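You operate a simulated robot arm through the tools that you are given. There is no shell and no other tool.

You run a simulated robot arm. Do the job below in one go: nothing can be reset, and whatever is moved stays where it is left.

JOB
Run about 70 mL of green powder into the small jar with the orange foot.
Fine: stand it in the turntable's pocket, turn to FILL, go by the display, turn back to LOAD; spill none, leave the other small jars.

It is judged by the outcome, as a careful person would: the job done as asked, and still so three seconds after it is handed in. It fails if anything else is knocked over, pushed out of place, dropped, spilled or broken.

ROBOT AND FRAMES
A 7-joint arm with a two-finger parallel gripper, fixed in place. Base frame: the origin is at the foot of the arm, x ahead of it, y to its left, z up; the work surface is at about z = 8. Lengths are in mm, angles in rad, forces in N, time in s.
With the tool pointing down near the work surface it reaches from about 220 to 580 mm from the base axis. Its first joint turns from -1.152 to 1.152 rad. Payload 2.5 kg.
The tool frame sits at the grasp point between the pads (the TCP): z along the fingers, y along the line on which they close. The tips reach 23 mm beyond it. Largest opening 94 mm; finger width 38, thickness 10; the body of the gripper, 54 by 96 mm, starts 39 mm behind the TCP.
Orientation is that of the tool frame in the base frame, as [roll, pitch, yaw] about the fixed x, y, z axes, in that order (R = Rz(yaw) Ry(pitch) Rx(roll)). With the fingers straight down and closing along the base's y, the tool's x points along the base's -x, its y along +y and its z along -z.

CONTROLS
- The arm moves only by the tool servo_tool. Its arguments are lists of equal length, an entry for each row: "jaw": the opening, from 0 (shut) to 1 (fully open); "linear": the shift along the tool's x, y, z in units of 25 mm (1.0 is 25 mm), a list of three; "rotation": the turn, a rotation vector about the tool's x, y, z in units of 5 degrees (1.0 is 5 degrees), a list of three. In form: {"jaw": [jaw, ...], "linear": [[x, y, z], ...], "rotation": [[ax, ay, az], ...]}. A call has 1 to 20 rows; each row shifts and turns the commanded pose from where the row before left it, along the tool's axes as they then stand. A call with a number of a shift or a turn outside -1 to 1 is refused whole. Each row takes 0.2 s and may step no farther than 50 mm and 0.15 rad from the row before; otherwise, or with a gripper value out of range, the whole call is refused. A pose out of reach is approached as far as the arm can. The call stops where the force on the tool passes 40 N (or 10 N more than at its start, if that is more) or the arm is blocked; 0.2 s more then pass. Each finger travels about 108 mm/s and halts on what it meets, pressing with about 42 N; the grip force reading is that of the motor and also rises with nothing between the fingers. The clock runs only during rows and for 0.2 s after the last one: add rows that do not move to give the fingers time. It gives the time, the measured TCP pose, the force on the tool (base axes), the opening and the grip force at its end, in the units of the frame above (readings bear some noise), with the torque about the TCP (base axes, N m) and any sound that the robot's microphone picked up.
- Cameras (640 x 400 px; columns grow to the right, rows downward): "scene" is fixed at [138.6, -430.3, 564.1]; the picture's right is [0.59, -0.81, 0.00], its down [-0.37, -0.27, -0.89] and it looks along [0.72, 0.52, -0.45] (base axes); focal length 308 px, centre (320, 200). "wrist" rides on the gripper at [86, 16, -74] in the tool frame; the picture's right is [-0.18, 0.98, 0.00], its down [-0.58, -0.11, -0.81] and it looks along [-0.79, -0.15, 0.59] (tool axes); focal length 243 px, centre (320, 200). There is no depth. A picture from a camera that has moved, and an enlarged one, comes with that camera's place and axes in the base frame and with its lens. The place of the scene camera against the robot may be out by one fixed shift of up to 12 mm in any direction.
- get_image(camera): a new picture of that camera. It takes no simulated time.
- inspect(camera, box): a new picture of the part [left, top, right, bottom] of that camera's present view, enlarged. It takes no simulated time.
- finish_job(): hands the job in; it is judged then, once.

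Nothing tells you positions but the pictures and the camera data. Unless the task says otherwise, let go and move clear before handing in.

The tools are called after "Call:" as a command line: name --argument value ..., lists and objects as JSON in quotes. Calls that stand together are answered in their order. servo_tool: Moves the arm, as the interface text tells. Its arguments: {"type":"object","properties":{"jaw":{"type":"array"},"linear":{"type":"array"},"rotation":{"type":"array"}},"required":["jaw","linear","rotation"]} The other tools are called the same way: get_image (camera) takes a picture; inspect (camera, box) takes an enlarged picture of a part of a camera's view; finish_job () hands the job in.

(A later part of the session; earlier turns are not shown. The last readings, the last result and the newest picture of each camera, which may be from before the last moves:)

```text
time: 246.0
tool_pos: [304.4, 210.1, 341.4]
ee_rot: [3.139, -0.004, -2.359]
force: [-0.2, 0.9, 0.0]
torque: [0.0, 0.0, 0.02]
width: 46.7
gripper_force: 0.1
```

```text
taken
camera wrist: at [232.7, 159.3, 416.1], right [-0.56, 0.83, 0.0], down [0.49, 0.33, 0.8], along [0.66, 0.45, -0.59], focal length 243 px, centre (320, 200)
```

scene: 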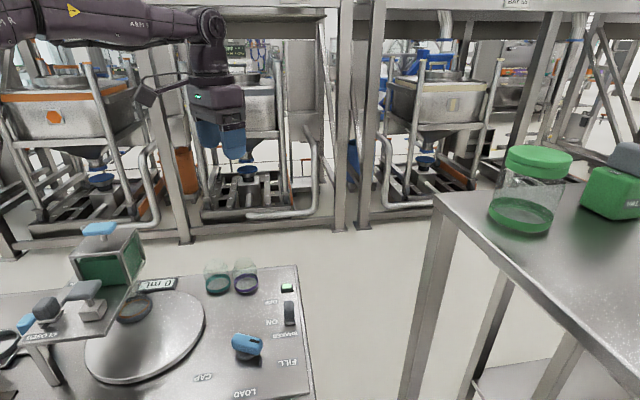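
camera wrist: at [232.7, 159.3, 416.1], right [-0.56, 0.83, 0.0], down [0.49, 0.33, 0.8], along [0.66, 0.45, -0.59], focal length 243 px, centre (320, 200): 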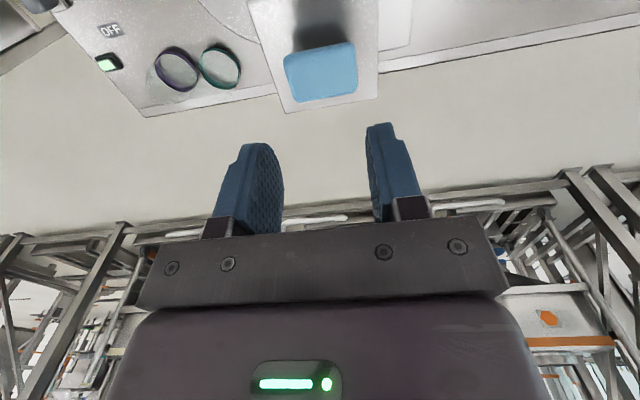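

Call:
servo_tool --jaw '[0.5, 0.5, 0.5, 0.5, 0.5, 0.5, 0.5, 0.5, 0.5, 0.5, 0.5, 0.5, 0.5, 0.5]' --linear '[[0.758, 0.514, 0], [0.758, 0.514, 0], [0.758, 0.514, 0], [0.758, 0.514, 0], [0.758, 0.514, 0], [0, 0, 0.87], [0, 0, 0.87], [0, 0, 0.87], [0, 0, 0.87], [0, 0, 0.87], [0, 0, 0], [0, 0, 0], [0, 0, 0], [0, 0, 0]]' --rotation '[[0, 0, 0], [0, 0, 0], [0, 0, 0], [0, 0, 0], [0, 0, 0], [0, 0, 0], [0, 0, 0], [0, 0, 0], [0, 0, 0], [0, 0, 0], [0, 0, 0], [0, 0, 0], [0, 0, 0], [0, 0, 0]]'

Call:
get_image --camera "wrist"

```text
time: 249.0
tool_pos: [194.6, 186.3, 232.7]
ee_rot: [3.138, -0.002, -2.359]
force: [0.2, -0.2, 0.1]
torque: [-0.01, 0.01, 0.02]
width: 47.1
gripper_force: 0.0
```

```text
taken
camera wrist: at [121.5, 136.2, 307.0], right [-0.56, 0.83, 0.0], down [0.49, 0.33, 0.8], along [0.66, 0.45, -0.59], focal length 243 px, centre (320, 200)
```

wrist: 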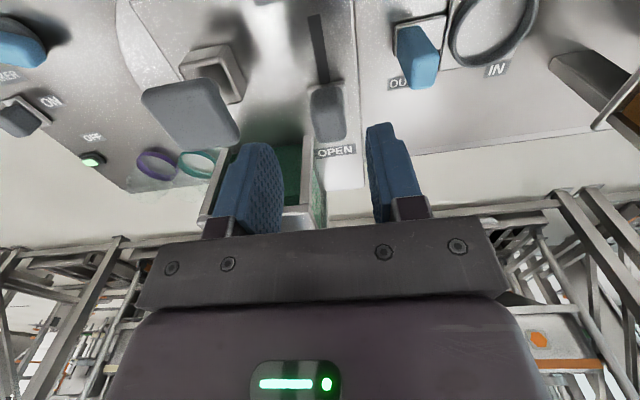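

Call:
servo_tool --jaw '[0.5, 0.5, 0.5, 0.5, 0.35, 0.2, 0.1, 0.1, 0.1]' --linear '[[0, 0.05, 0.89], [0, 0, 0.89], [0, 0, 0.89], [0, 0, 0], [0, 0, 0], [0, 0, 0], [0, 0, 0], [0, 0, 0], [0, 0, 0]]' --rotation '[[0, 0, 0], [0, 0, 0], [0, 0, 0], [0, 0, 0], [0, 0, 0], [0, 0, 0], [0, 0, 0], [0, 0, 0], [0, 0, 0]]'

Call:
servo_tool --jaw '[0.1, 0.1, 0.1, 0.1, 0.1]' --linear '[[0.4, 0, 0], [0.4, 0, 0], [0.4, 0, 0], [0.2, 0, 0], [0, 0, 0]]' --rotation '[[0, 0, 0], [0, 0, 0], [0, 0, 0], [0, 0, 0], [0, 0, 0]]'

Call:
get_image --camera "wrist"

```text
time: 251.0
tool_pos: [191.4, 187.1, 165.3]
ee_rot: [3.14, -0.004, -2.357]
force: [-3.0, 3.5, -12.4]
torque: [0.46, -0.59, 0.3]
width: 23.5
gripper_force: 44.6
```

```text
time: 252.2
tool_pos: [168.6, 164.7, 165.7]
ee_rot: [3.141, 0.001, -2.359]
force: [7.7, 8.0, -17.2]
torque: [-0.72, 0.47, 0.21]
width: 23.4
gripper_force: 44.7
```

```text
taken
camera wrist: at [95.7, 114.7, 241.8], right [-0.56, 0.83, 0.0], down [0.49, 0.33, 0.81], along [0.67, 0.46, -0.59], focal length 243 px, centre (320, 200)
```

wrist: 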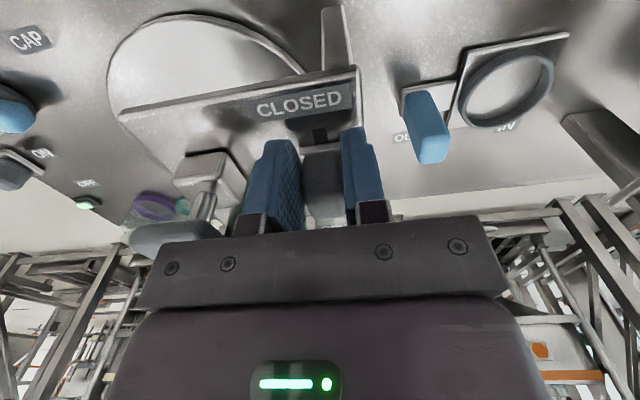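

Gate closed. I'll release it and go above the push-rod with closed fingers.

Call:
servo_tool --jaw '[0.1, 0.3, 0.45, 0.45, 0.45, 0.45, 0.45, 0.45, 0.45, 0.3, 0.1, 0.0, 0.0, 0.0, 0.0, 0.0, 0.0]' --linear '[[-0.03, 0, 0.02], [0, 0, 0], [0, 0, 0], [0, 0, 0], [0, 0, -0.6], [0, 0, -1], [0, 0, -1], [0, 0, -1], [0, 0, -1], [0, 0, -0.8], [-0.855, -0.438, 0], [-0.855, -0.438, 0], [-0.855, -0.438, 0], [-0.855, -0.438, 0], [-0.855, -0.438, 0], [-0.855, -0.438, 0], [0, 0, 0]]' --rotation '[[0, 0, 0], [0, 0, 0], [0, 0, 0], [0, 0, 0], [0, 0, 0], [0, 0, 0], [0, 0, 0], [0, 0, 0], [0, 0, 0], [0, 0, 0], [0, 0, 0], [0, 0, 0], [0, 0, 0], [0, 0, 0], [0, 0, 0], [0, 0, 0], [0, 0, 0]]'

Call:
get_image --camera "wrist"

Call:
inspect --camera "scene" --box '[40, 180, 200, 330]'

```text
time: 255.8
tool_pos: [306.7, 208.4, 298.1]
ee_rot: [3.141, -0.003, -2.358]
force: [0.2, -0.5, 0.7]
torque: [0.03, -0.03, -0.03]
width: 0.1
gripper_force: 41.6
```

```text
taken
camera wrist: at [234.4, 158.1, 374.5], right [-0.56, 0.83, 0.0], down [0.49, 0.33, 0.8], along [0.66, 0.45, -0.59], focal length 243 px, centre (320, 200)
```

wrist: 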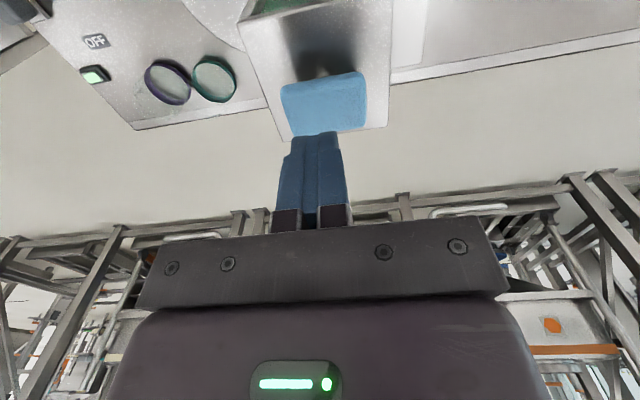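

```text
2.67 times, centred on (120, 255) of scene
camera zoom: at [138.6, -430.3, 564.1], right [0.59, -0.81, 0.0], down [-0.37, -0.27, -0.89], along [0.72, 0.52, -0.45], focal length 821 px, centre (853, 53)
```

zoom: 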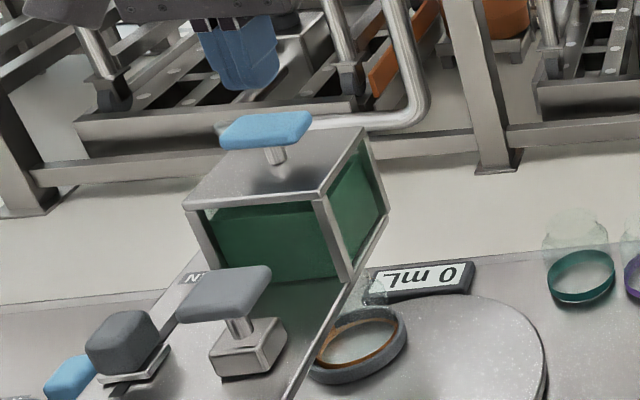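

I'll lower onto the rod's paddle and press it down gradually, gate shut, watching force and display.

Call:
servo_tool --jaw '[0, 0, 0, 0]' --linear '[[0.1, 0, 0.5], [0, 0, 0.5], [0, 0, 0.15], [0, 0, 0]]' --rotation '[[0, 0, 0], [0, 0, 0], [0, 0, 0], [0, 0, 0]]'

Call:
servo_tool --jaw '[0, 0, 0]' --linear '[[0, 0, 0.15], [0, 0, 0.15], [0, 0, 0]]' --rotation '[[0, 0, 0], [0, 0, 0], [0, 0, 0]]'

Call:
inspect --camera "scene" --box '[40, 180, 200, 330]'

```text
time: 256.8
tool_pos: [304.1, 204.6, 269.3]
ee_rot: [3.14, -0.003, -2.359]
force: [0.7, 1.1, 0.7]
torque: [-0.05, -0.01, -0.01]
width: 0.1
gripper_force: 42.3
```

```text
time: 257.6
tool_pos: [302.0, 205.8, 262.7]
ee_rot: [3.14, -0.004, -2.359]
force: [-0.2, -0.4, 3.0]
torque: [0.04, -0.05, -0.03]
width: 0.0
gripper_force: 42.2
```

```text
2.67 times, centred on (120, 255) of scene
camera zoom: at [138.6, -430.3, 564.1], right [0.59, -0.81, 0.0], down [-0.37, -0.27, -0.89], along [0.72, 0.52, -0.45], focal length 821 px, centre (853, 53)
```

zoom: 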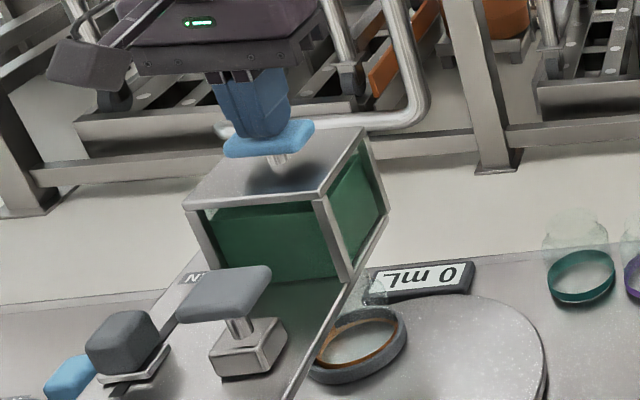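

The rod goes down with only about 3 N. I'll continue.

Call:
servo_tool --jaw '[0, 0, 0, 0]' --linear '[[0, 0, 0.15], [0, 0, 0.15], [0, 0, 0.15], [0, 0, 0]]' --rotation '[[0, 0, 0], [0, 0, 0], [0, 0, 0], [0, 0, 0]]'

Call:
inspect --camera "scene" --box '[40, 180, 200, 330]'

```text
time: 258.4
tool_pos: [302.7, 206.8, 256.1]
ee_rot: [3.141, 0.0, -2.36]
force: [-5.2, -4.0, 14.6]
torque: [-0.1, 0.19, 0.02]
width: 0.5
gripper_force: 42.0
heard: click
stopped in row 3: the force on the tool passed its limit at 49 N (the readings are from after the stop); the commanded pose is now the measured one
```

```text
2.67 times, centred on (120, 255) of scene
camera zoom: at [138.5, -430.4, 564.1], right [0.59, -0.81, 0.0], down [-0.37, -0.27, -0.89], along [0.72, 0.52, -0.45], focal length 821 px, centre (853, 53)
```

zoom: 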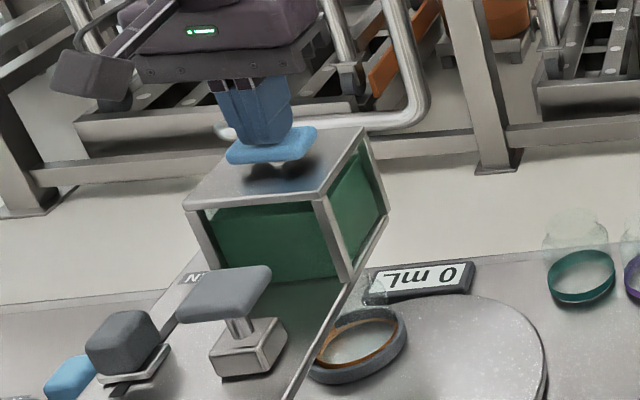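

There was a click at the bottom of the stroke. I'll rise, see what the rod does, and then open the gate under control.

Call:
servo_tool --jaw '[0, 0, 0, 0, 0]' --linear '[[0, 0, -0.4], [0, 0, -0.6], [0, 0, -0.6], [0, 0, -0.6], [0, 0, 0]]' --rotation '[[0, 0, 0], [0, 0, 0], [0, 0, 0], [0, 0, 0], [0, 0, 0]]'

Call:
inspect --camera "scene" --box '[40, 180, 200, 330]'

Call:
inspect --camera "scene" --box '[60, 215, 160, 295]'

```text
time: 259.6
tool_pos: [302.1, 206.2, 310.5]
ee_rot: [3.141, -0.001, -2.357]
force: [-0.7, 0.0, 0.2]
torque: [-0.03, -0.01, 0.02]
width: 0.0
gripper_force: 42.5
```

```text
2.67 times, centred on (120, 255) of scene
camera zoom: at [138.6, -430.3, 564.1], right [0.59, -0.81, 0.0], down [-0.37, -0.27, -0.89], along [0.72, 0.52, -0.45], focal length 821 px, centre (853, 53)
```

zoom: 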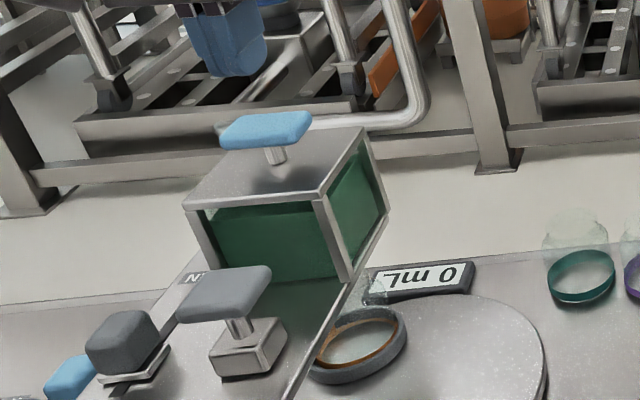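

```text
5.00 times, centred on (110, 255) of scene
camera zoom: at [138.6, -430.3, 564.1], right [0.59, -0.81, 0.0], down [-0.37, -0.27, -0.89], along [0.72, 0.52, -0.45], focal length 1540 px, centre (1370, -75)
```

zoom: 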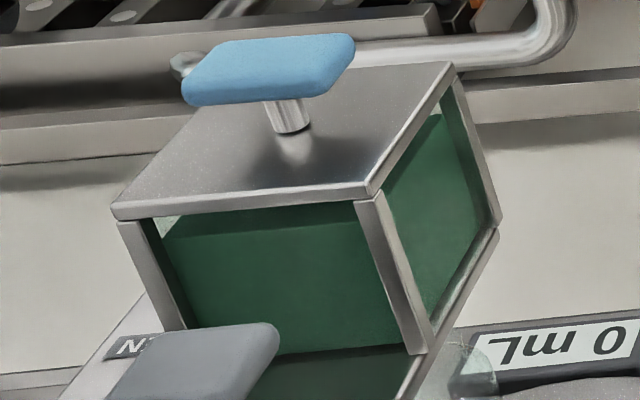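

The rod sprang back up, so it works like a spring-return knocker. Now back to the gate to open it under control.

Call:
servo_tool --jaw '[0.1, 0.3, 0.5, 0.5, 0.5, 0.5, 0.5, 0.5, 0.5, 0.5, 0.5, 0.5, 0.5, 0.4, 0.2, 0.1, 0.1, 0.1]' --linear '[[0.828, 0.435, 0], [0.828, 0.435, 0], [0.828, 0.435, 0], [0.828, 0.435, 0], [0.828, 0.435, 0], [0.828, 0.435, 0], [0, 0, 0.97], [0, 0, 0.97], [0, 0, 0.97], [0, 0, 0.97], [0, 0, 0.97], [0, 0, 0.97], [0, 0, 0], [0, 0, 0], [0, 0, 0], [0, 0, 0], [0, 0, 0], [0, 0, 0]]' --rotation '[[0, 0, 0], [0, 0, 0], [0, 0, 0], [0, 0, 0], [0, 0, 0], [0, 0, 0], [0, 0, 0], [0, 0, 0], [0, 0, 0], [0, 0, 0], [0, 0, 0], [0, 0, 0], [0, 0, 0], [0, 0, 0], [0, 0, 0], [0, 0, 0], [0, 0, 0], [0, 0, 0]]'

Call:
get_image --camera "wrist"

Call:
inspect --camera "scene" --box '[110, 265, 190, 325]'

```text
time: 263.4
tool_pos: [169.4, 165.6, 165.4]
ee_rot: [-3.141, -0.001, -2.356]
force: [-14.8, 16.2, -14.7]
torque: [0.43, -0.21, 0.26]
width: 23.6
gripper_force: 45.2
```

```text
taken
camera wrist: at [97.4, 116.3, 240.5], right [-0.56, 0.83, 0.0], down [0.49, 0.33, 0.81], along [0.67, 0.46, -0.59], focal length 243 px, centre (320, 200)
```

wrist: 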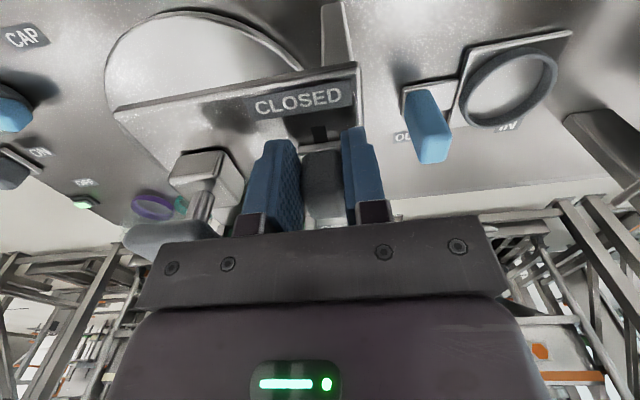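

```text
6.67 times, centred on (150, 295) of scene
camera zoom: at [138.6, -430.3, 564.1], right [0.59, -0.81, 0.0], down [-0.37, -0.27, -0.89], along [0.72, 0.52, -0.45], focal length 2053 px, centre (1453, -433)
```

zoom: 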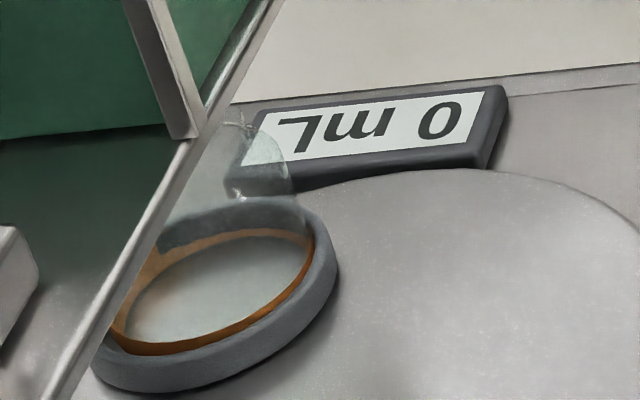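

Gripped at CLOSED, display 0. I'll open in steps, reading the display each time.

Call:
servo_tool --jaw '[0.1, 0.1]' --linear '[[-0.4, 0.03, 0], [0, 0, 0]]' --rotation '[[0, 0, 0], [0, 0, 0]]'

Call:
inspect --camera "scene" --box '[110, 265, 190, 325]'

Call:
servo_tool --jaw '[0.1, 0.1]' --linear '[[-0.4, 0, 0], [0, 0, 0]]' --rotation '[[0, 0, 0], [0, 0, 0]]'

Call:
inspect --camera "scene" --box '[110, 265, 190, 325]'

```text
time: 263.9
tool_pos: [176.7, 171.7, 165.0]
ee_rot: [3.141, 0.001, -2.358]
force: [-8.3, 8.8, -8.7]
torque: [-0.13, 0.16, 0.43]
width: 23.8
gripper_force: 45.3
```

```text
6.67 times, centred on (150, 295) of scene
camera zoom: at [138.6, -430.3, 564.1], right [0.59, -0.81, 0.0], down [-0.37, -0.27, -0.89], along [0.72, 0.52, -0.45], focal length 2053 px, centre (1453, -433)
```

zoom: 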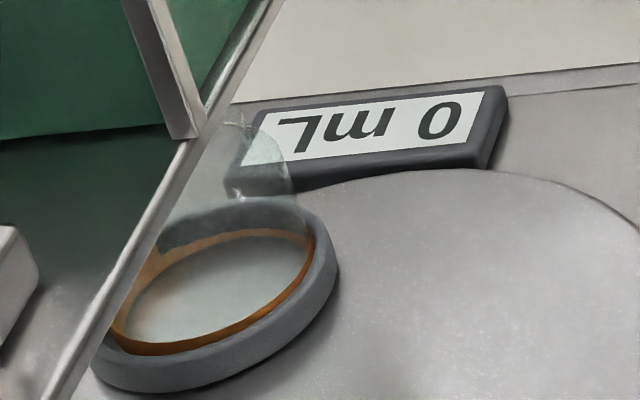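

```text
time: 264.6
tool_pos: [184.3, 180.1, 165.0]
ee_rot: [-3.142, -0.001, -2.363]
force: [4.0, -3.6, -5.7]
torque: [-0.26, 0.25, 0.35]
width: 23.9
gripper_force: 44.9
```

```text
6.67 times, centred on (150, 295) of scene
camera zoom: at [138.6, -430.3, 564.1], right [0.59, -0.81, 0.0], down [-0.37, -0.27, -0.89], along [0.72, 0.52, -0.45], focal length 2053 px, centre (1453, -433)
```

zoom: 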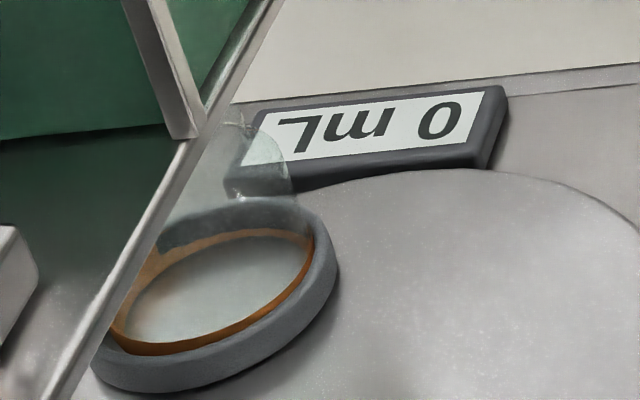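

Call:
servo_tool --jaw '[0.1, 0.1]' --linear '[[-0.4, 0, 0], [0, 0, 0]]' --rotation '[[0, 0, 0], [0, 0, 0]]'

Call:
inspect --camera "scene" --box '[110, 265, 190, 325]'

Call:
servo_tool --jaw '[0.1, 0.1, 0.1]' --linear '[[-0.4, 0, 0], [0, 0, 0], [0, 0, 0]]' --rotation '[[0, 0, 0], [0, 0, 0], [0, 0, 0]]'

Call:
inspect --camera "scene" --box '[110, 265, 190, 325]'

```text
time: 265.1
tool_pos: [191.0, 186.0, 165.2]
ee_rot: [-3.138, -0.002, -2.363]
force: [19.0, -18.2, -26.4]
torque: [0.18, -0.19, 0.03]
width: 23.6
gripper_force: 45.0
```

```text
6.67 times, centred on (150, 295) of scene
camera zoom: at [138.6, -430.3, 564.1], right [0.59, -0.81, 0.0], down [-0.37, -0.27, -0.89], along [0.72, 0.52, -0.45], focal length 2053 px, centre (1453, -433)
```

zoom: 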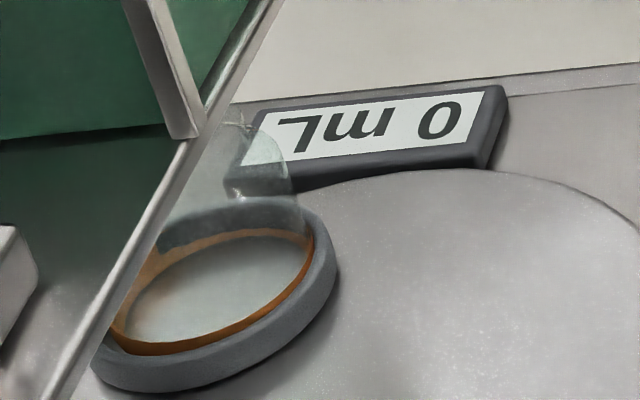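

```text
time: 265.9
tool_pos: [196.9, 193.4, 166.5]
ee_rot: [-3.14, -0.003, -2.36]
force: [19.2, -20.1, -27.2]
torque: [-0.59, 0.55, 0.01]
width: 23.4
gripper_force: 44.9
```

```text
6.67 times, centred on (150, 295) of scene
camera zoom: at [138.7, -430.3, 564.1], right [0.59, -0.81, 0.0], down [-0.37, -0.27, -0.89], along [0.72, 0.52, -0.45], focal length 2053 px, centre (1453, -433)
```

zoom: 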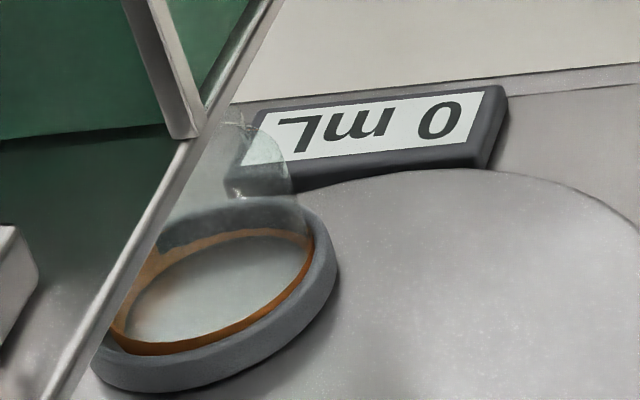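

No flow from the gate alone. I'll leave it about half open, release, and press the rod with the gate open, in case the rod is what feeds the powder.

Call:
servo_tool --jaw '[0.1, 0.1, 0.1, 0.3, 0.45, 0.45, 0.45, 0.45, 0.45, 0.45, 0.45, 0.45]' --linear '[[0.3, -0.04, 0.03], [0.3, 0, 0], [0, 0, 0], [0, 0, 0], [0, 0, 0], [0, 0, 0], [0, 0, -0.6], [0, 0, -1], [0, 0, -1], [0, 0, -1], [0, 0, -1], [0, 0, -0.8]]' --rotation '[[0, 0, 0], [0, 0, 0], [0, 0, 0], [0, 0, 0], [0, 0, 0], [0, 0, 0], [0, 0, 0], [0, 0, 0], [0, 0, 0], [0, 0, 0], [0, 0, 0], [0, 0, 0]]'

Call:
get_image --camera "wrist"

Call:
inspect --camera "scene" --box '[20, 230, 190, 340]'

```text
time: 268.6
tool_pos: [186.9, 184.0, 300.1]
ee_rot: [3.141, -0.001, -2.358]
force: [-0.1, 0.1, -0.2]
torque: [-0.02, -0.03, 0.01]
width: 42.4
gripper_force: 0.0
```

```text
taken
camera wrist: at [113.7, 135.1, 375.0], right [-0.56, 0.83, 0.0], down [0.49, 0.33, 0.81], along [0.67, 0.45, -0.59], focal length 243 px, centre (320, 200)
```

wrist: 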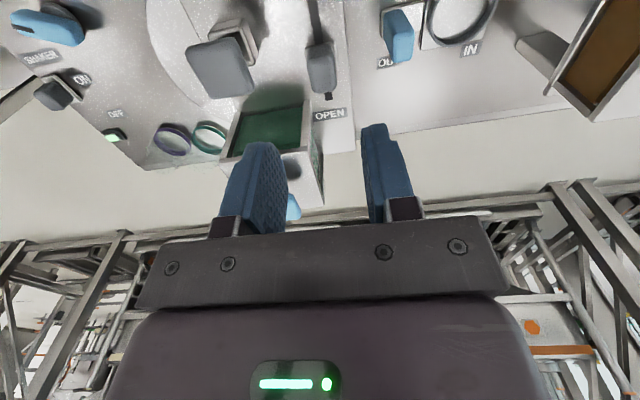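

```text
3.64 times, centred on (105, 285) of scene
camera zoom: at [138.6, -430.3, 564.1], right [0.59, -0.81, 0.0], down [-0.37, -0.27, -0.89], along [0.72, 0.52, -0.45], focal length 1120 px, centre (1102, -109)
```

zoom: 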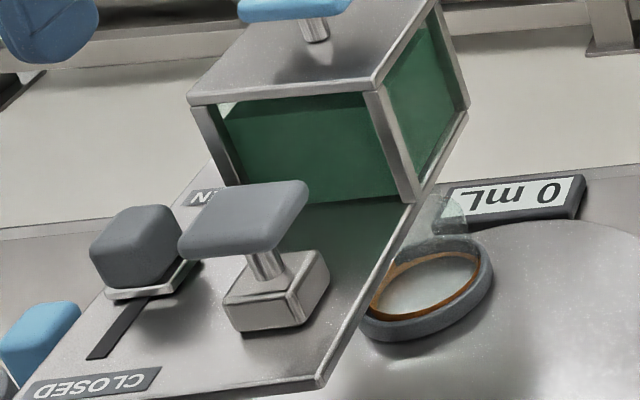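

Call:
servo_tool --jaw '[0.3, 0.1, 0, 0, 0, 0, 0, 0]' --linear '[[-0.782, -0.53, 0], [-0.782, -0.53, 0], [-0.782, -0.53, 0], [-0.782, -0.53, 0], [-0.782, -0.53, 0], [0, 0, 0.6], [0, 0, 0.6], [0, 0, 0]]' --rotation '[[0, 0, 0], [0, 0, 0], [0, 0, 0], [0, 0, 0], [0, 0, 0], [0, 0, 0], [0, 0, 0], [0, 0, 0]]'

Call:
servo_tool --jaw '[0, 0, 0, 0, 0]' --linear '[[0, 0, 0.15], [0, 0, 0.15], [0, 0, 0.15], [0, 0, 0.1], [0, 0, 0]]' --rotation '[[0, 0, 0], [0, 0, 0], [0, 0, 0], [0, 0, 0], [0, 0, 0]]'

Call:
inspect --camera "scene" --box '[70, 210, 190, 330]'

```text
time: 270.4
tool_pos: [302.6, 204.1, 269.6]
ee_rot: [-3.141, 0.0, -2.357]
force: [-0.3, -0.4, 0.3]
torque: [-0.01, -0.01, 0.03]
width: 0.1
gripper_force: 42.6
```

```text
time: 271.6
tool_pos: [303.3, 205.2, 255.3]
ee_rot: [-3.14, 0.001, -2.361]
force: [-3.3, -3.3, 20.3]
torque: [-0.16, 0.28, 0.01]
width: 0.0
gripper_force: 42.2
heard: click
```

```text
3.33 times, centred on (130, 270) of scene
camera zoom: at [138.5, -430.4, 564.1], right [0.59, -0.81, 0.0], down [-0.37, -0.27, -0.89], along [0.72, 0.52, -0.45], focal length 1026 px, centre (953, -33)
```

zoom: 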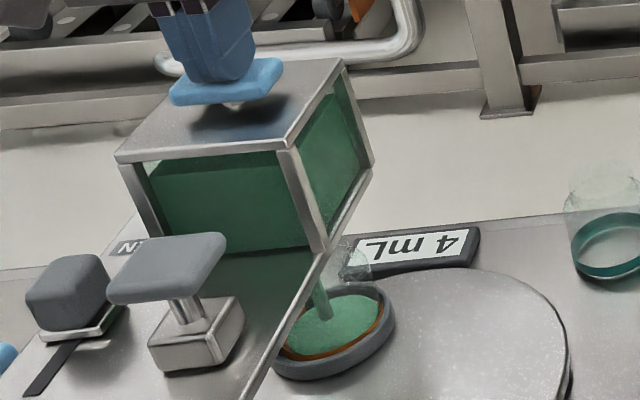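

It works: the knock broke the bridge, powder is running and the display shows 4 mL. I'm going straight to the gate to be ready to shut it.

Call:
servo_tool --jaw '[0, 0.2, 0.45, 0.45, 0.45, 0.45]' --linear '[[0, 0, -0.9], [0.75, 0.5, -0.5], [0.8, 0.54, 0], [0.8, 0.54, 0], [0.8, 0.54, 0.4], [0.75, 0.52, 0.8]]' --rotation '[[0, 0, 0], [0, 0, 0], [0, 0, 0], [0, 0, 0], [0, 0, 0], [0, 0, 0]]'

Call:
inspect --camera "scene" --box '[110, 265, 190, 325]'

Call:
get_image --camera "wrist"

```text
time: 272.9
tool_pos: [188.4, 181.0, 259.5]
ee_rot: [-3.141, -0.001, -2.36]
force: [0.1, 0.6, 0.2]
torque: [0.0, 0.02, -0.01]
width: 42.4
gripper_force: 0.1
```

```text
6.67 times, centred on (150, 295) of scene
camera zoom: at [138.6, -430.3, 564.1], right [0.59, -0.81, 0.0], down [-0.37, -0.27, -0.89], along [0.72, 0.52, -0.45], focal length 2053 px, centre (1453, -433)
```

zoom: 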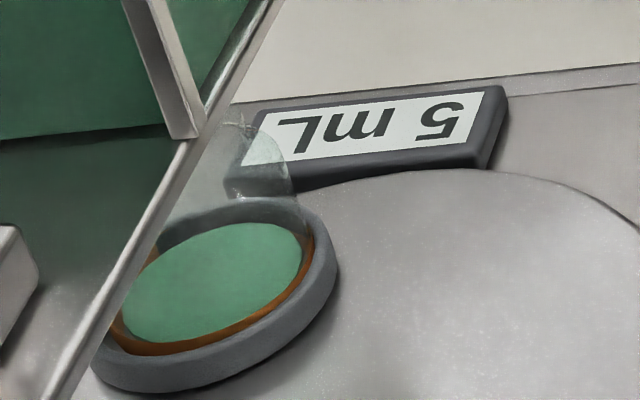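

```text
taken
camera wrist: at [115.0, 131.8, 335.5], right [-0.56, 0.83, 0.0], down [0.49, 0.33, 0.81], along [0.67, 0.45, -0.59], focal length 243 px, centre (320, 200)
```

wrist: 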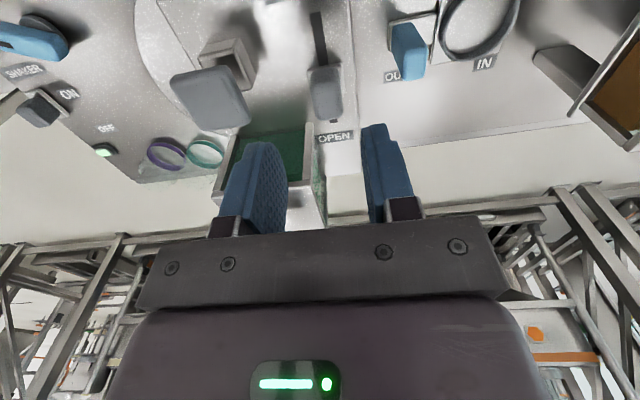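

The stream stopped when I let the rod up, at 5 mL, so the rod is a hold-to-run valve and I have good control. I'll go back to the rod, press and hold in short increments, and read the display.

Call:
servo_tool --jaw '[0.3, 0.1, 0, 0, 0, 0, 0, 0, 0, 0]' --linear '[[0, 0, -1], [-0.1, -0.06, -0.6], [-0.77, -0.53, 0], [-0.77, -0.53, 0], [-0.77, -0.53, 0], [-0.77, -0.53, 0], [-0.75, -0.52, 0], [0, 0, 0.6], [0, 0, 0.6], [0, 0, 0]]' --rotation '[[0, 0, 0], [0, 0, 0], [0, 0, 0], [0, 0, 0], [0, 0, 0], [0, 0, 0], [0, 0, 0], [0, 0, 0], [0, 0, 0], [0, 0, 0]]'

Call:
inspect --camera "scene" --box '[70, 210, 190, 330]'

Call:
get_image --camera "wrist"

```text
time: 275.1
tool_pos: [304.7, 205.2, 269.0]
ee_rot: [-3.141, 0.001, -2.357]
force: [-0.3, -0.5, -0.8]
torque: [0.0, 0.0, -0.03]
width: 0.0
gripper_force: 42.4
```

```text
3.33 times, centred on (130, 270) of scene
camera zoom: at [138.6, -430.3, 564.1], right [0.59, -0.81, 0.0], down [-0.37, -0.27, -0.89], along [0.72, 0.52, -0.45], focal length 1026 px, centre (953, -33)
```

zoom: 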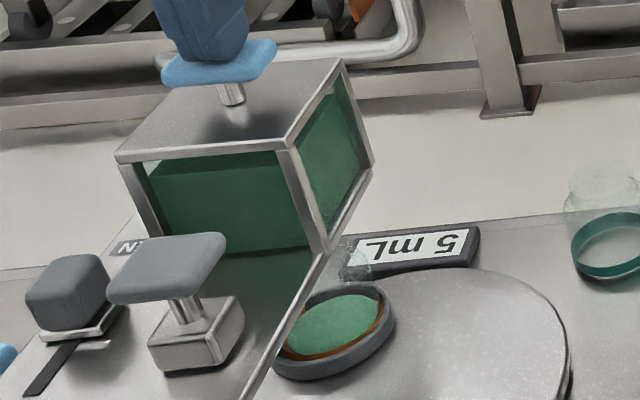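

```text
taken
camera wrist: at [231.0, 154.8, 345.0], right [-0.56, 0.83, 0.0], down [0.49, 0.33, 0.81], along [0.67, 0.45, -0.59], focal length 243 px, centre (320, 200)
```

wrist: 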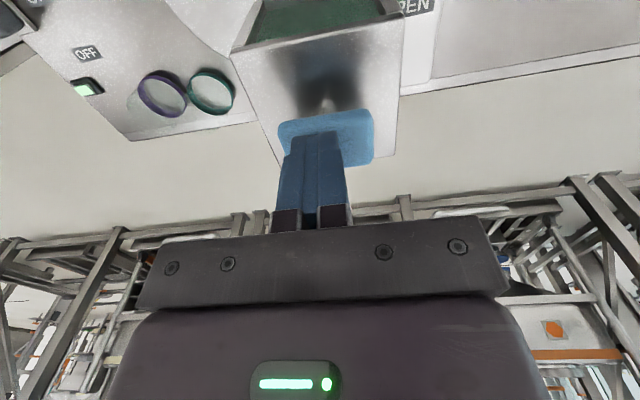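

Holding at 5 mL with no stream. Now press and check.

Call:
servo_tool --jaw '[0, 0, 0, 0]' --linear '[[0, 0, 0.15], [0, 0, 0.15], [0, 0, 0.15], [0, 0, 0.08]]' --rotation '[[0, 0, 0], [0, 0, 0], [0, 0, 0], [0, 0, 0]]'

Call:
inspect --camera "scene" --box '[70, 210, 190, 330]'

Call:
servo_tool --jaw '[0]' --linear '[[0, 0, 0]]' --rotation '[[0, 0, 0]]'

Call:
inspect --camera "scene" --box '[70, 210, 190, 330]'

```text
time: 276.1
tool_pos: [304.9, 204.6, 255.7]
ee_rot: [-3.14, 0.0, -2.357]
force: [-6.0, 0.3, 9.5]
torque: [0.02, 0.12, 0.02]
width: 0.0
gripper_force: 42.3
heard: click
```

```text
3.33 times, centred on (130, 270) of scene
camera zoom: at [138.5, -430.3, 564.1], right [0.59, -0.81, 0.0], down [-0.37, -0.27, -0.89], along [0.72, 0.52, -0.45], focal length 1026 px, centre (953, -33)
```

zoom: 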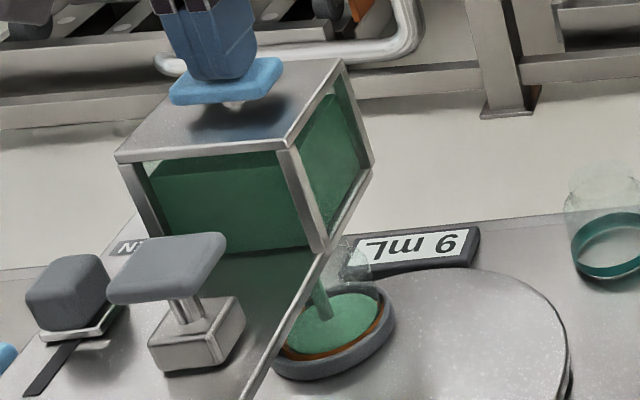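

```text
time: 276.6
tool_pos: [305.5, 205.6, 256.3]
ee_rot: [3.141, -0.001, -2.358]
force: [-6.1, -0.1, 10.6]
torque: [-0.05, 0.2, 0.0]
width: 0.0
gripper_force: 41.7
```

```text
3.33 times, centred on (130, 270) of scene
camera zoom: at [138.5, -430.3, 564.1], right [0.59, -0.81, 0.0], down [-0.37, -0.27, -0.89], along [0.72, 0.52, -0.45], focal length 1026 px, centre (953, -33)
```

zoom: 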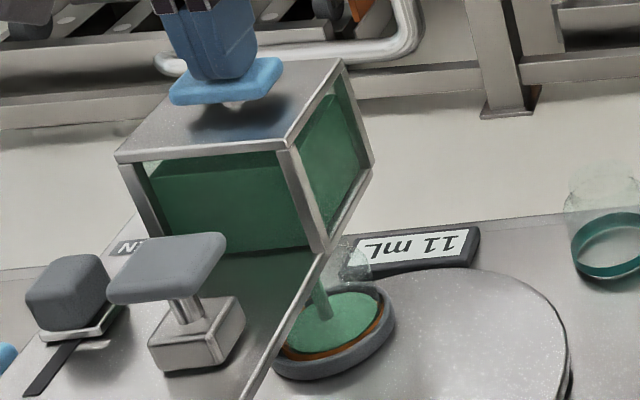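

The display is rising (about 11 mL) with the rod held. I'll hold one more second and zoom in on the display to measure the rate.

Call:
servo_tool --jaw '[0, 0, 0, 0]' --linear '[[0, 0, 0], [0, 0, 0], [0, 0, 0], [0, 0, 0]]' --rotation '[[0, 0, 0], [0, 0, 0], [0, 0, 0], [0, 0, 0]]'

Call:
inspect --camera "scene" --box '[110, 265, 190, 325]'

```text
time: 277.6
tool_pos: [305.7, 205.1, 256.7]
ee_rot: [-3.141, 0.003, -2.358]
force: [-4.2, 2.8, 10.7]
torque: [0.02, 0.18, 0.01]
width: 0.2
gripper_force: 41.5
```

```text
6.67 times, centred on (150, 295) of scene
camera zoom: at [138.5, -430.3, 564.1], right [0.59, -0.81, 0.0], down [-0.37, -0.27, -0.89], along [0.72, 0.52, -0.45], focal length 2053 px, centre (1453, -433)
```

zoom: 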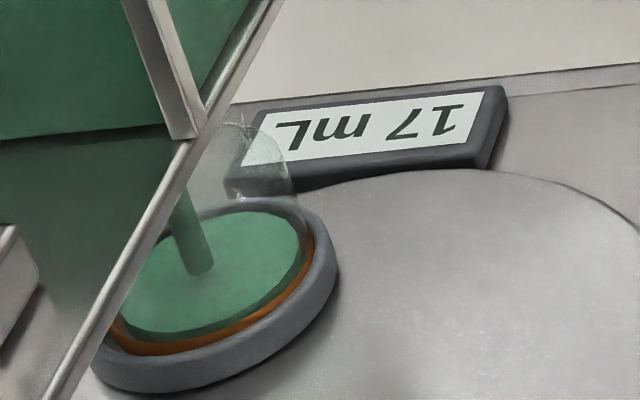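

17 mL and about 6 mL/s. I'll hold for 4 s.

Call:
servo_tool --jaw '[0, 0, 0, 0, 0, 0, 0, 0, 0, 0, 0, 0, 0, 0, 0, 0, 0, 0, 0, 0]' --linear '[[0, 0, 0], [0, 0, 0], [0, 0, 0], [0, 0, 0], [0, 0, 0], [0, 0, 0], [0, 0, 0], [0, 0, 0], [0, 0, 0], [0, 0, 0], [0, 0, 0], [0, 0, 0], [0, 0, 0], [0, 0, 0], [0, 0, 0], [0, 0, 0], [0, 0, 0], [0, 0, 0], [0, 0, 0], [0, 0, 0]]' --rotation '[[0, 0, 0], [0, 0, 0], [0, 0, 0], [0, 0, 0], [0, 0, 0], [0, 0, 0], [0, 0, 0], [0, 0, 0], [0, 0, 0], [0, 0, 0], [0, 0, 0], [0, 0, 0], [0, 0, 0], [0, 0, 0], [0, 0, 0], [0, 0, 0], [0, 0, 0], [0, 0, 0], [0, 0, 0], [0, 0, 0]]'

Call:
inspect --camera "scene" --box '[110, 265, 190, 325]'

```text
time: 281.8
tool_pos: [306.3, 204.3, 257.2]
ee_rot: [-3.141, -0.001, -2.358]
force: [2.2, 1.7, 11.0]
torque: [0.04, 0.02, 0.02]
width: 0.0
gripper_force: 42.2
```

```text
6.67 times, centred on (150, 295) of scene
camera zoom: at [138.5, -430.3, 564.1], right [0.59, -0.81, 0.0], down [-0.37, -0.27, -0.89], along [0.72, 0.52, -0.45], focal length 2053 px, centre (1453, -433)
```

zoom: 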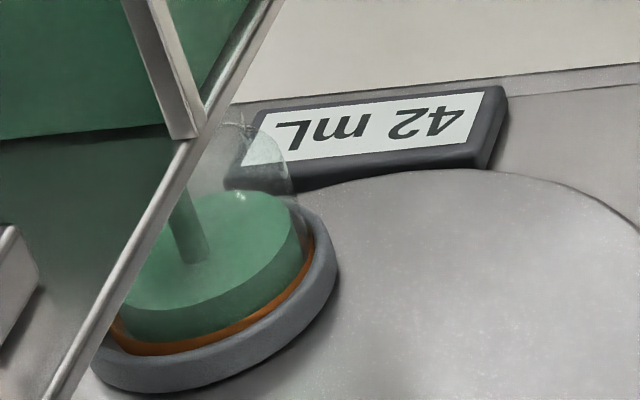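

42 mL. I'll hold 3 s more, to about 60.

Call:
servo_tool --jaw '[0, 0, 0, 0, 0, 0, 0, 0, 0, 0, 0, 0, 0, 0]' --linear '[[0, 0, 0], [0, 0, 0], [0, 0, 0], [0, 0, 0], [0, 0, 0], [0, 0, 0], [0, 0, 0], [0, 0, 0], [0, 0, 0], [0, 0, 0], [0, 0, 0], [0, 0, 0], [0, 0, 0], [0, 0, 0]]' --rotation '[[0, 0, 0], [0, 0, 0], [0, 0, 0], [0, 0, 0], [0, 0, 0], [0, 0, 0], [0, 0, 0], [0, 0, 0], [0, 0, 0], [0, 0, 0], [0, 0, 0], [0, 0, 0], [0, 0, 0], [0, 0, 0]]'

Call:
inspect --camera "scene" --box '[110, 265, 190, 325]'

```text
time: 284.8
tool_pos: [306.9, 205.2, 256.2]
ee_rot: [-3.141, 0.0, -2.358]
force: [2.9, 0.7, 12.3]
torque: [-0.01, -0.05, 0.02]
width: 0.0
gripper_force: 41.6
```

```text
6.67 times, centred on (150, 295) of scene
camera zoom: at [138.5, -430.3, 564.1], right [0.59, -0.81, 0.0], down [-0.37, -0.27, -0.89], along [0.72, 0.52, -0.45], focal length 2053 px, centre (1453, -433)
```

zoom: 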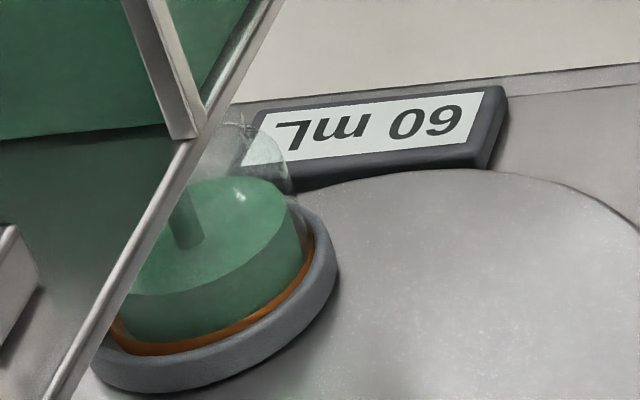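

60 mL. I'll hold 1.4 s more and lift within the same call.

Call:
servo_tool --jaw '[0, 0, 0, 0, 0, 0, 0, 0, 0]' --linear '[[0, 0, 0], [0, 0, 0], [0, 0, 0], [0, 0, 0], [0, 0, 0], [0, 0, 0], [0, 0, 0], [0, 0, -0.9], [0, 0, -0.9]]' --rotation '[[0, 0, 0], [0, 0, 0], [0, 0, 0], [0, 0, 0], [0, 0, 0], [0, 0, 0], [0, 0, 0], [0, 0, 0], [0, 0, 0]]'

Call:
inspect --camera "scene" --box '[110, 265, 190, 325]'

Call:
inspect --camera "scene" --box '[70, 210, 190, 330]'

```text
time: 286.8
tool_pos: [302.8, 205.0, 302.5]
ee_rot: [-3.141, -0.003, -2.358]
force: [0.4, -0.5, -0.2]
torque: [-0.01, -0.01, -0.01]
width: 0.1
gripper_force: 41.8
```

```text
6.67 times, centred on (150, 295) of scene
camera zoom: at [138.6, -430.3, 564.1], right [0.59, -0.81, 0.0], down [-0.37, -0.27, -0.89], along [0.72, 0.52, -0.45], focal length 2053 px, centre (1453, -433)
```

zoom: 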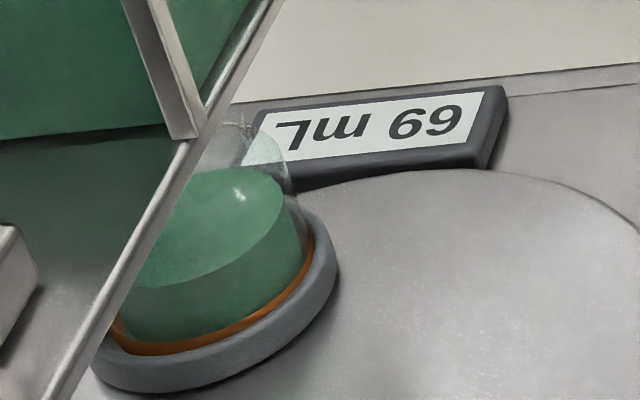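

```text
3.33 times, centred on (130, 270) of scene
camera zoom: at [138.6, -430.3, 564.1], right [0.59, -0.81, 0.0], down [-0.37, -0.27, -0.89], along [0.72, 0.52, -0.45], focal length 1026 px, centre (953, -33)
```

zoom: 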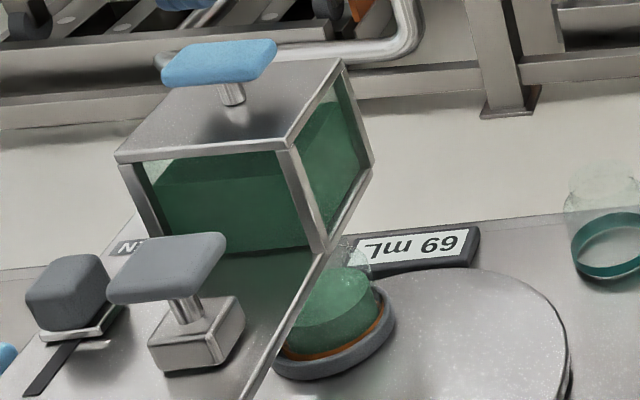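

69 mL and the stream has stopped. Now to tidy up: first return the gate slider to OPEN where I found it, while the jar is still under the spout.

Call:
servo_tool --jaw '[0.2, 0.5, 0.5, 0.5, 0.5, 0.5, 0.5, 0.5, 0.5, 0.5, 0.5, 0.5]' --linear '[[0.79, 0.53, 0], [0.79, 0.53, 0], [0.79, 0.53, 0], [0.79, 0.53, 0], [0.79, 0.53, 0], [0, 0, 0.9], [0, 0, 0.9], [0, 0, 0.9], [0, 0, 0], [0, 0, 0], [0, 0, 0], [0, 0, 0]]' --rotation '[[0, 0, 0], [0, 0, 0], [0, 0, 0], [0, 0, 0], [0, 0, 0], [0, 0, 0], [0, 0, 0], [0, 0, 0], [0, 0, 0], [0, 0, 0], [0, 0, 0], [0, 0, 0]]'

Call:
get_image --camera "wrist"

Call:
inspect --camera "scene" --box '[110, 265, 190, 325]'

```text
time: 289.4
tool_pos: [187.2, 181.9, 235.8]
ee_rot: [3.141, 0.0, -2.357]
force: [-0.4, -0.3, -0.4]
torque: [0.02, 0.0, 0.03]
width: 46.9
gripper_force: 0.1
```

```text
taken
camera wrist: at [114.5, 131.9, 310.7], right [-0.56, 0.83, 0.0], down [0.49, 0.33, 0.81], along [0.67, 0.45, -0.59], focal length 243 px, centre (320, 200)
```

wrist: 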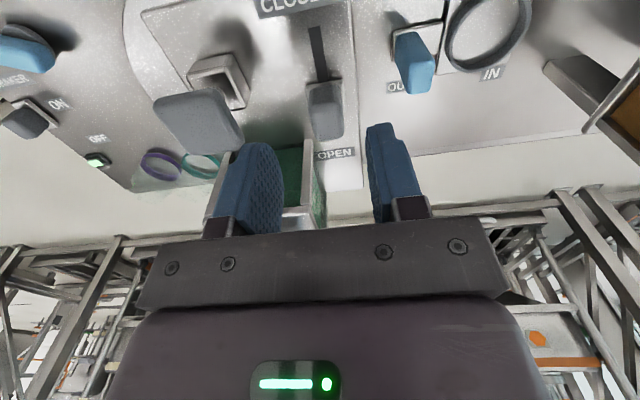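

```text
6.67 times, centred on (150, 295) of scene
camera zoom: at [138.6, -430.3, 564.1], right [0.59, -0.81, 0.0], down [-0.37, -0.27, -0.89], along [0.72, 0.52, -0.45], focal length 2053 px, centre (1453, -433)
```

zoom: 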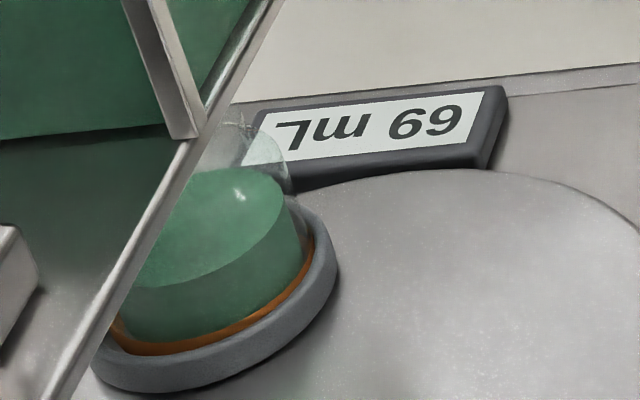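

Call:
servo_tool --jaw '[0.5, 0.5, 0.5, 0.5, 0.35, 0.2, 0.1, 0.1]' --linear '[[0, 0.03, 0.93], [0, 0, 0.93], [0, 0, 0.93], [0, 0, 0], [0, 0, 0], [0, 0, 0], [0, 0, 0], [0, 0, 0]]' --rotation '[[0, 0, 0], [0, 0, 0], [0, 0, 0], [0, 0, 0], [0, 0, 0], [0, 0, 0], [0, 0, 0], [0, 0, 0]]'

Call:
servo_tool --jaw '[0.1, 0.1, 0.1, 0.1]' --linear '[[-0.4, 0, 0], [-0.4, 0, 0], [-0.15, 0, 0], [0, 0, 0]]' --rotation '[[0, 0, 0], [0, 0, 0], [0, 0, 0], [0, 0, 0]]'

Call:
inspect --camera "scene" --box '[110, 265, 190, 325]'

Call:
get_image --camera "wrist"

```text
time: 291.1
tool_pos: [187.7, 183.1, 165.8]
ee_rot: [3.14, -0.001, -2.355]
force: [-22.7, 21.9, -9.6]
torque: [0.35, -0.11, 0.2]
width: 23.6
gripper_force: 45.2
```

```text
time: 292.1
tool_pos: [203.4, 199.5, 165.7]
ee_rot: [-3.141, -0.001, -2.356]
force: [-17.2, 18.6, -19.0]
torque: [-0.91, 0.86, 0.32]
width: 23.3
gripper_force: 45.1
```

```text
6.67 times, centred on (150, 295) of scene
camera zoom: at [138.6, -430.3, 564.1], right [0.59, -0.81, 0.0], down [-0.37, -0.27, -0.89], along [0.72, 0.52, -0.45], focal length 2053 px, centre (1453, -433)
```

zoom: 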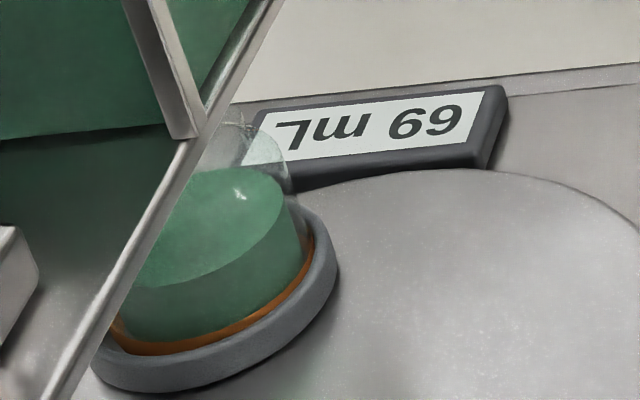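

```text
taken
camera wrist: at [130.4, 149.5, 240.9], right [-0.56, 0.83, 0.0], down [0.49, 0.34, 0.8], along [0.66, 0.45, -0.59], focal length 243 px, centre (320, 200)
```

wrist: 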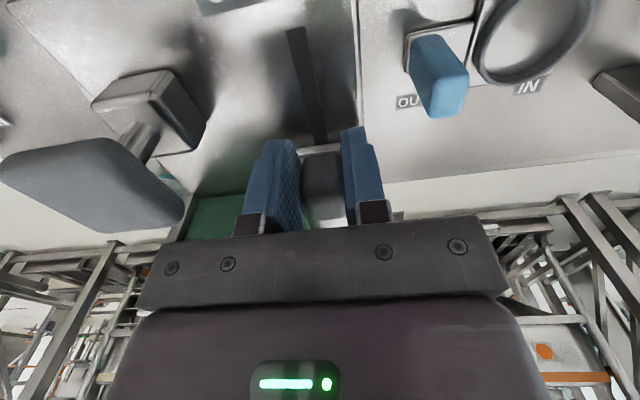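

Call:
servo_tool --jaw '[0.1, 0.1, 0.1, 0.3, 0.5, 0.5, 0.5]' --linear '[[-0.15, 0.04, 0.02], [0, 0, 0], [0.02, 0, 0], [0, 0, 0], [0, 0, 0], [0, 0, 0], [0, 0, 0]]' --rotation '[[0, 0, 0], [0, 0, 0], [0, 0, 0], [0, 0, 0], [0, 0, 0], [0, 0, 0], [0, 0, 0]]'

Call:
servo_tool --jaw '[0.5, 0.5, 0.5, 0.5, 0.5, 0.5]' --linear '[[0, 0, -0.6], [0, 0, -1], [0, 0, -1], [0, 0, -1], [0, 0, -1], [0, 0, 0]]' --rotation '[[0, 0, 0], [0, 0, 0], [0, 0, 0], [0, 0, 0], [0, 0, 0], [0, 0, 0]]'

Call:
inspect --camera "scene" --box '[20, 230, 190, 340]'

Call:
get_image --camera "wrist"

```text
time: 293.8
tool_pos: [205.0, 201.4, 166.6]
ee_rot: [-3.14, 0.0, -2.357]
force: [0.1, 0.3, 0.6]
torque: [-0.02, -0.02, 0.02]
width: 47.0
gripper_force: 0.1
```

```text
time: 295.1
tool_pos: [203.7, 202.2, 278.8]
ee_rot: [3.14, -0.001, -2.358]
force: [0.1, -0.2, 0.2]
torque: [0.01, -0.05, -0.01]
width: 47.1
gripper_force: 0.1
```

```text
3.64 times, centred on (105, 285) of scene
camera zoom: at [138.6, -430.3, 564.1], right [0.59, -0.81, 0.0], down [-0.37, -0.27, -0.89], along [0.72, 0.52, -0.45], focal length 1120 px, centre (1102, -109)
```

zoom: 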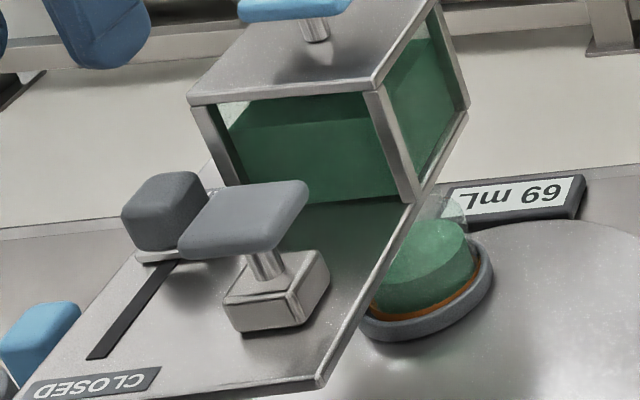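

```text
taken
camera wrist: at [129.7, 153.1, 354.8], right [-0.56, 0.83, 0.0], down [0.49, 0.33, 0.81], along [0.67, 0.45, -0.59], focal length 243 px, centre (320, 200)
```

wrist: 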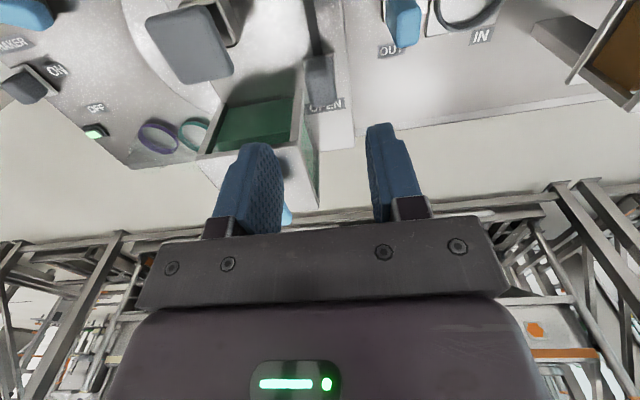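

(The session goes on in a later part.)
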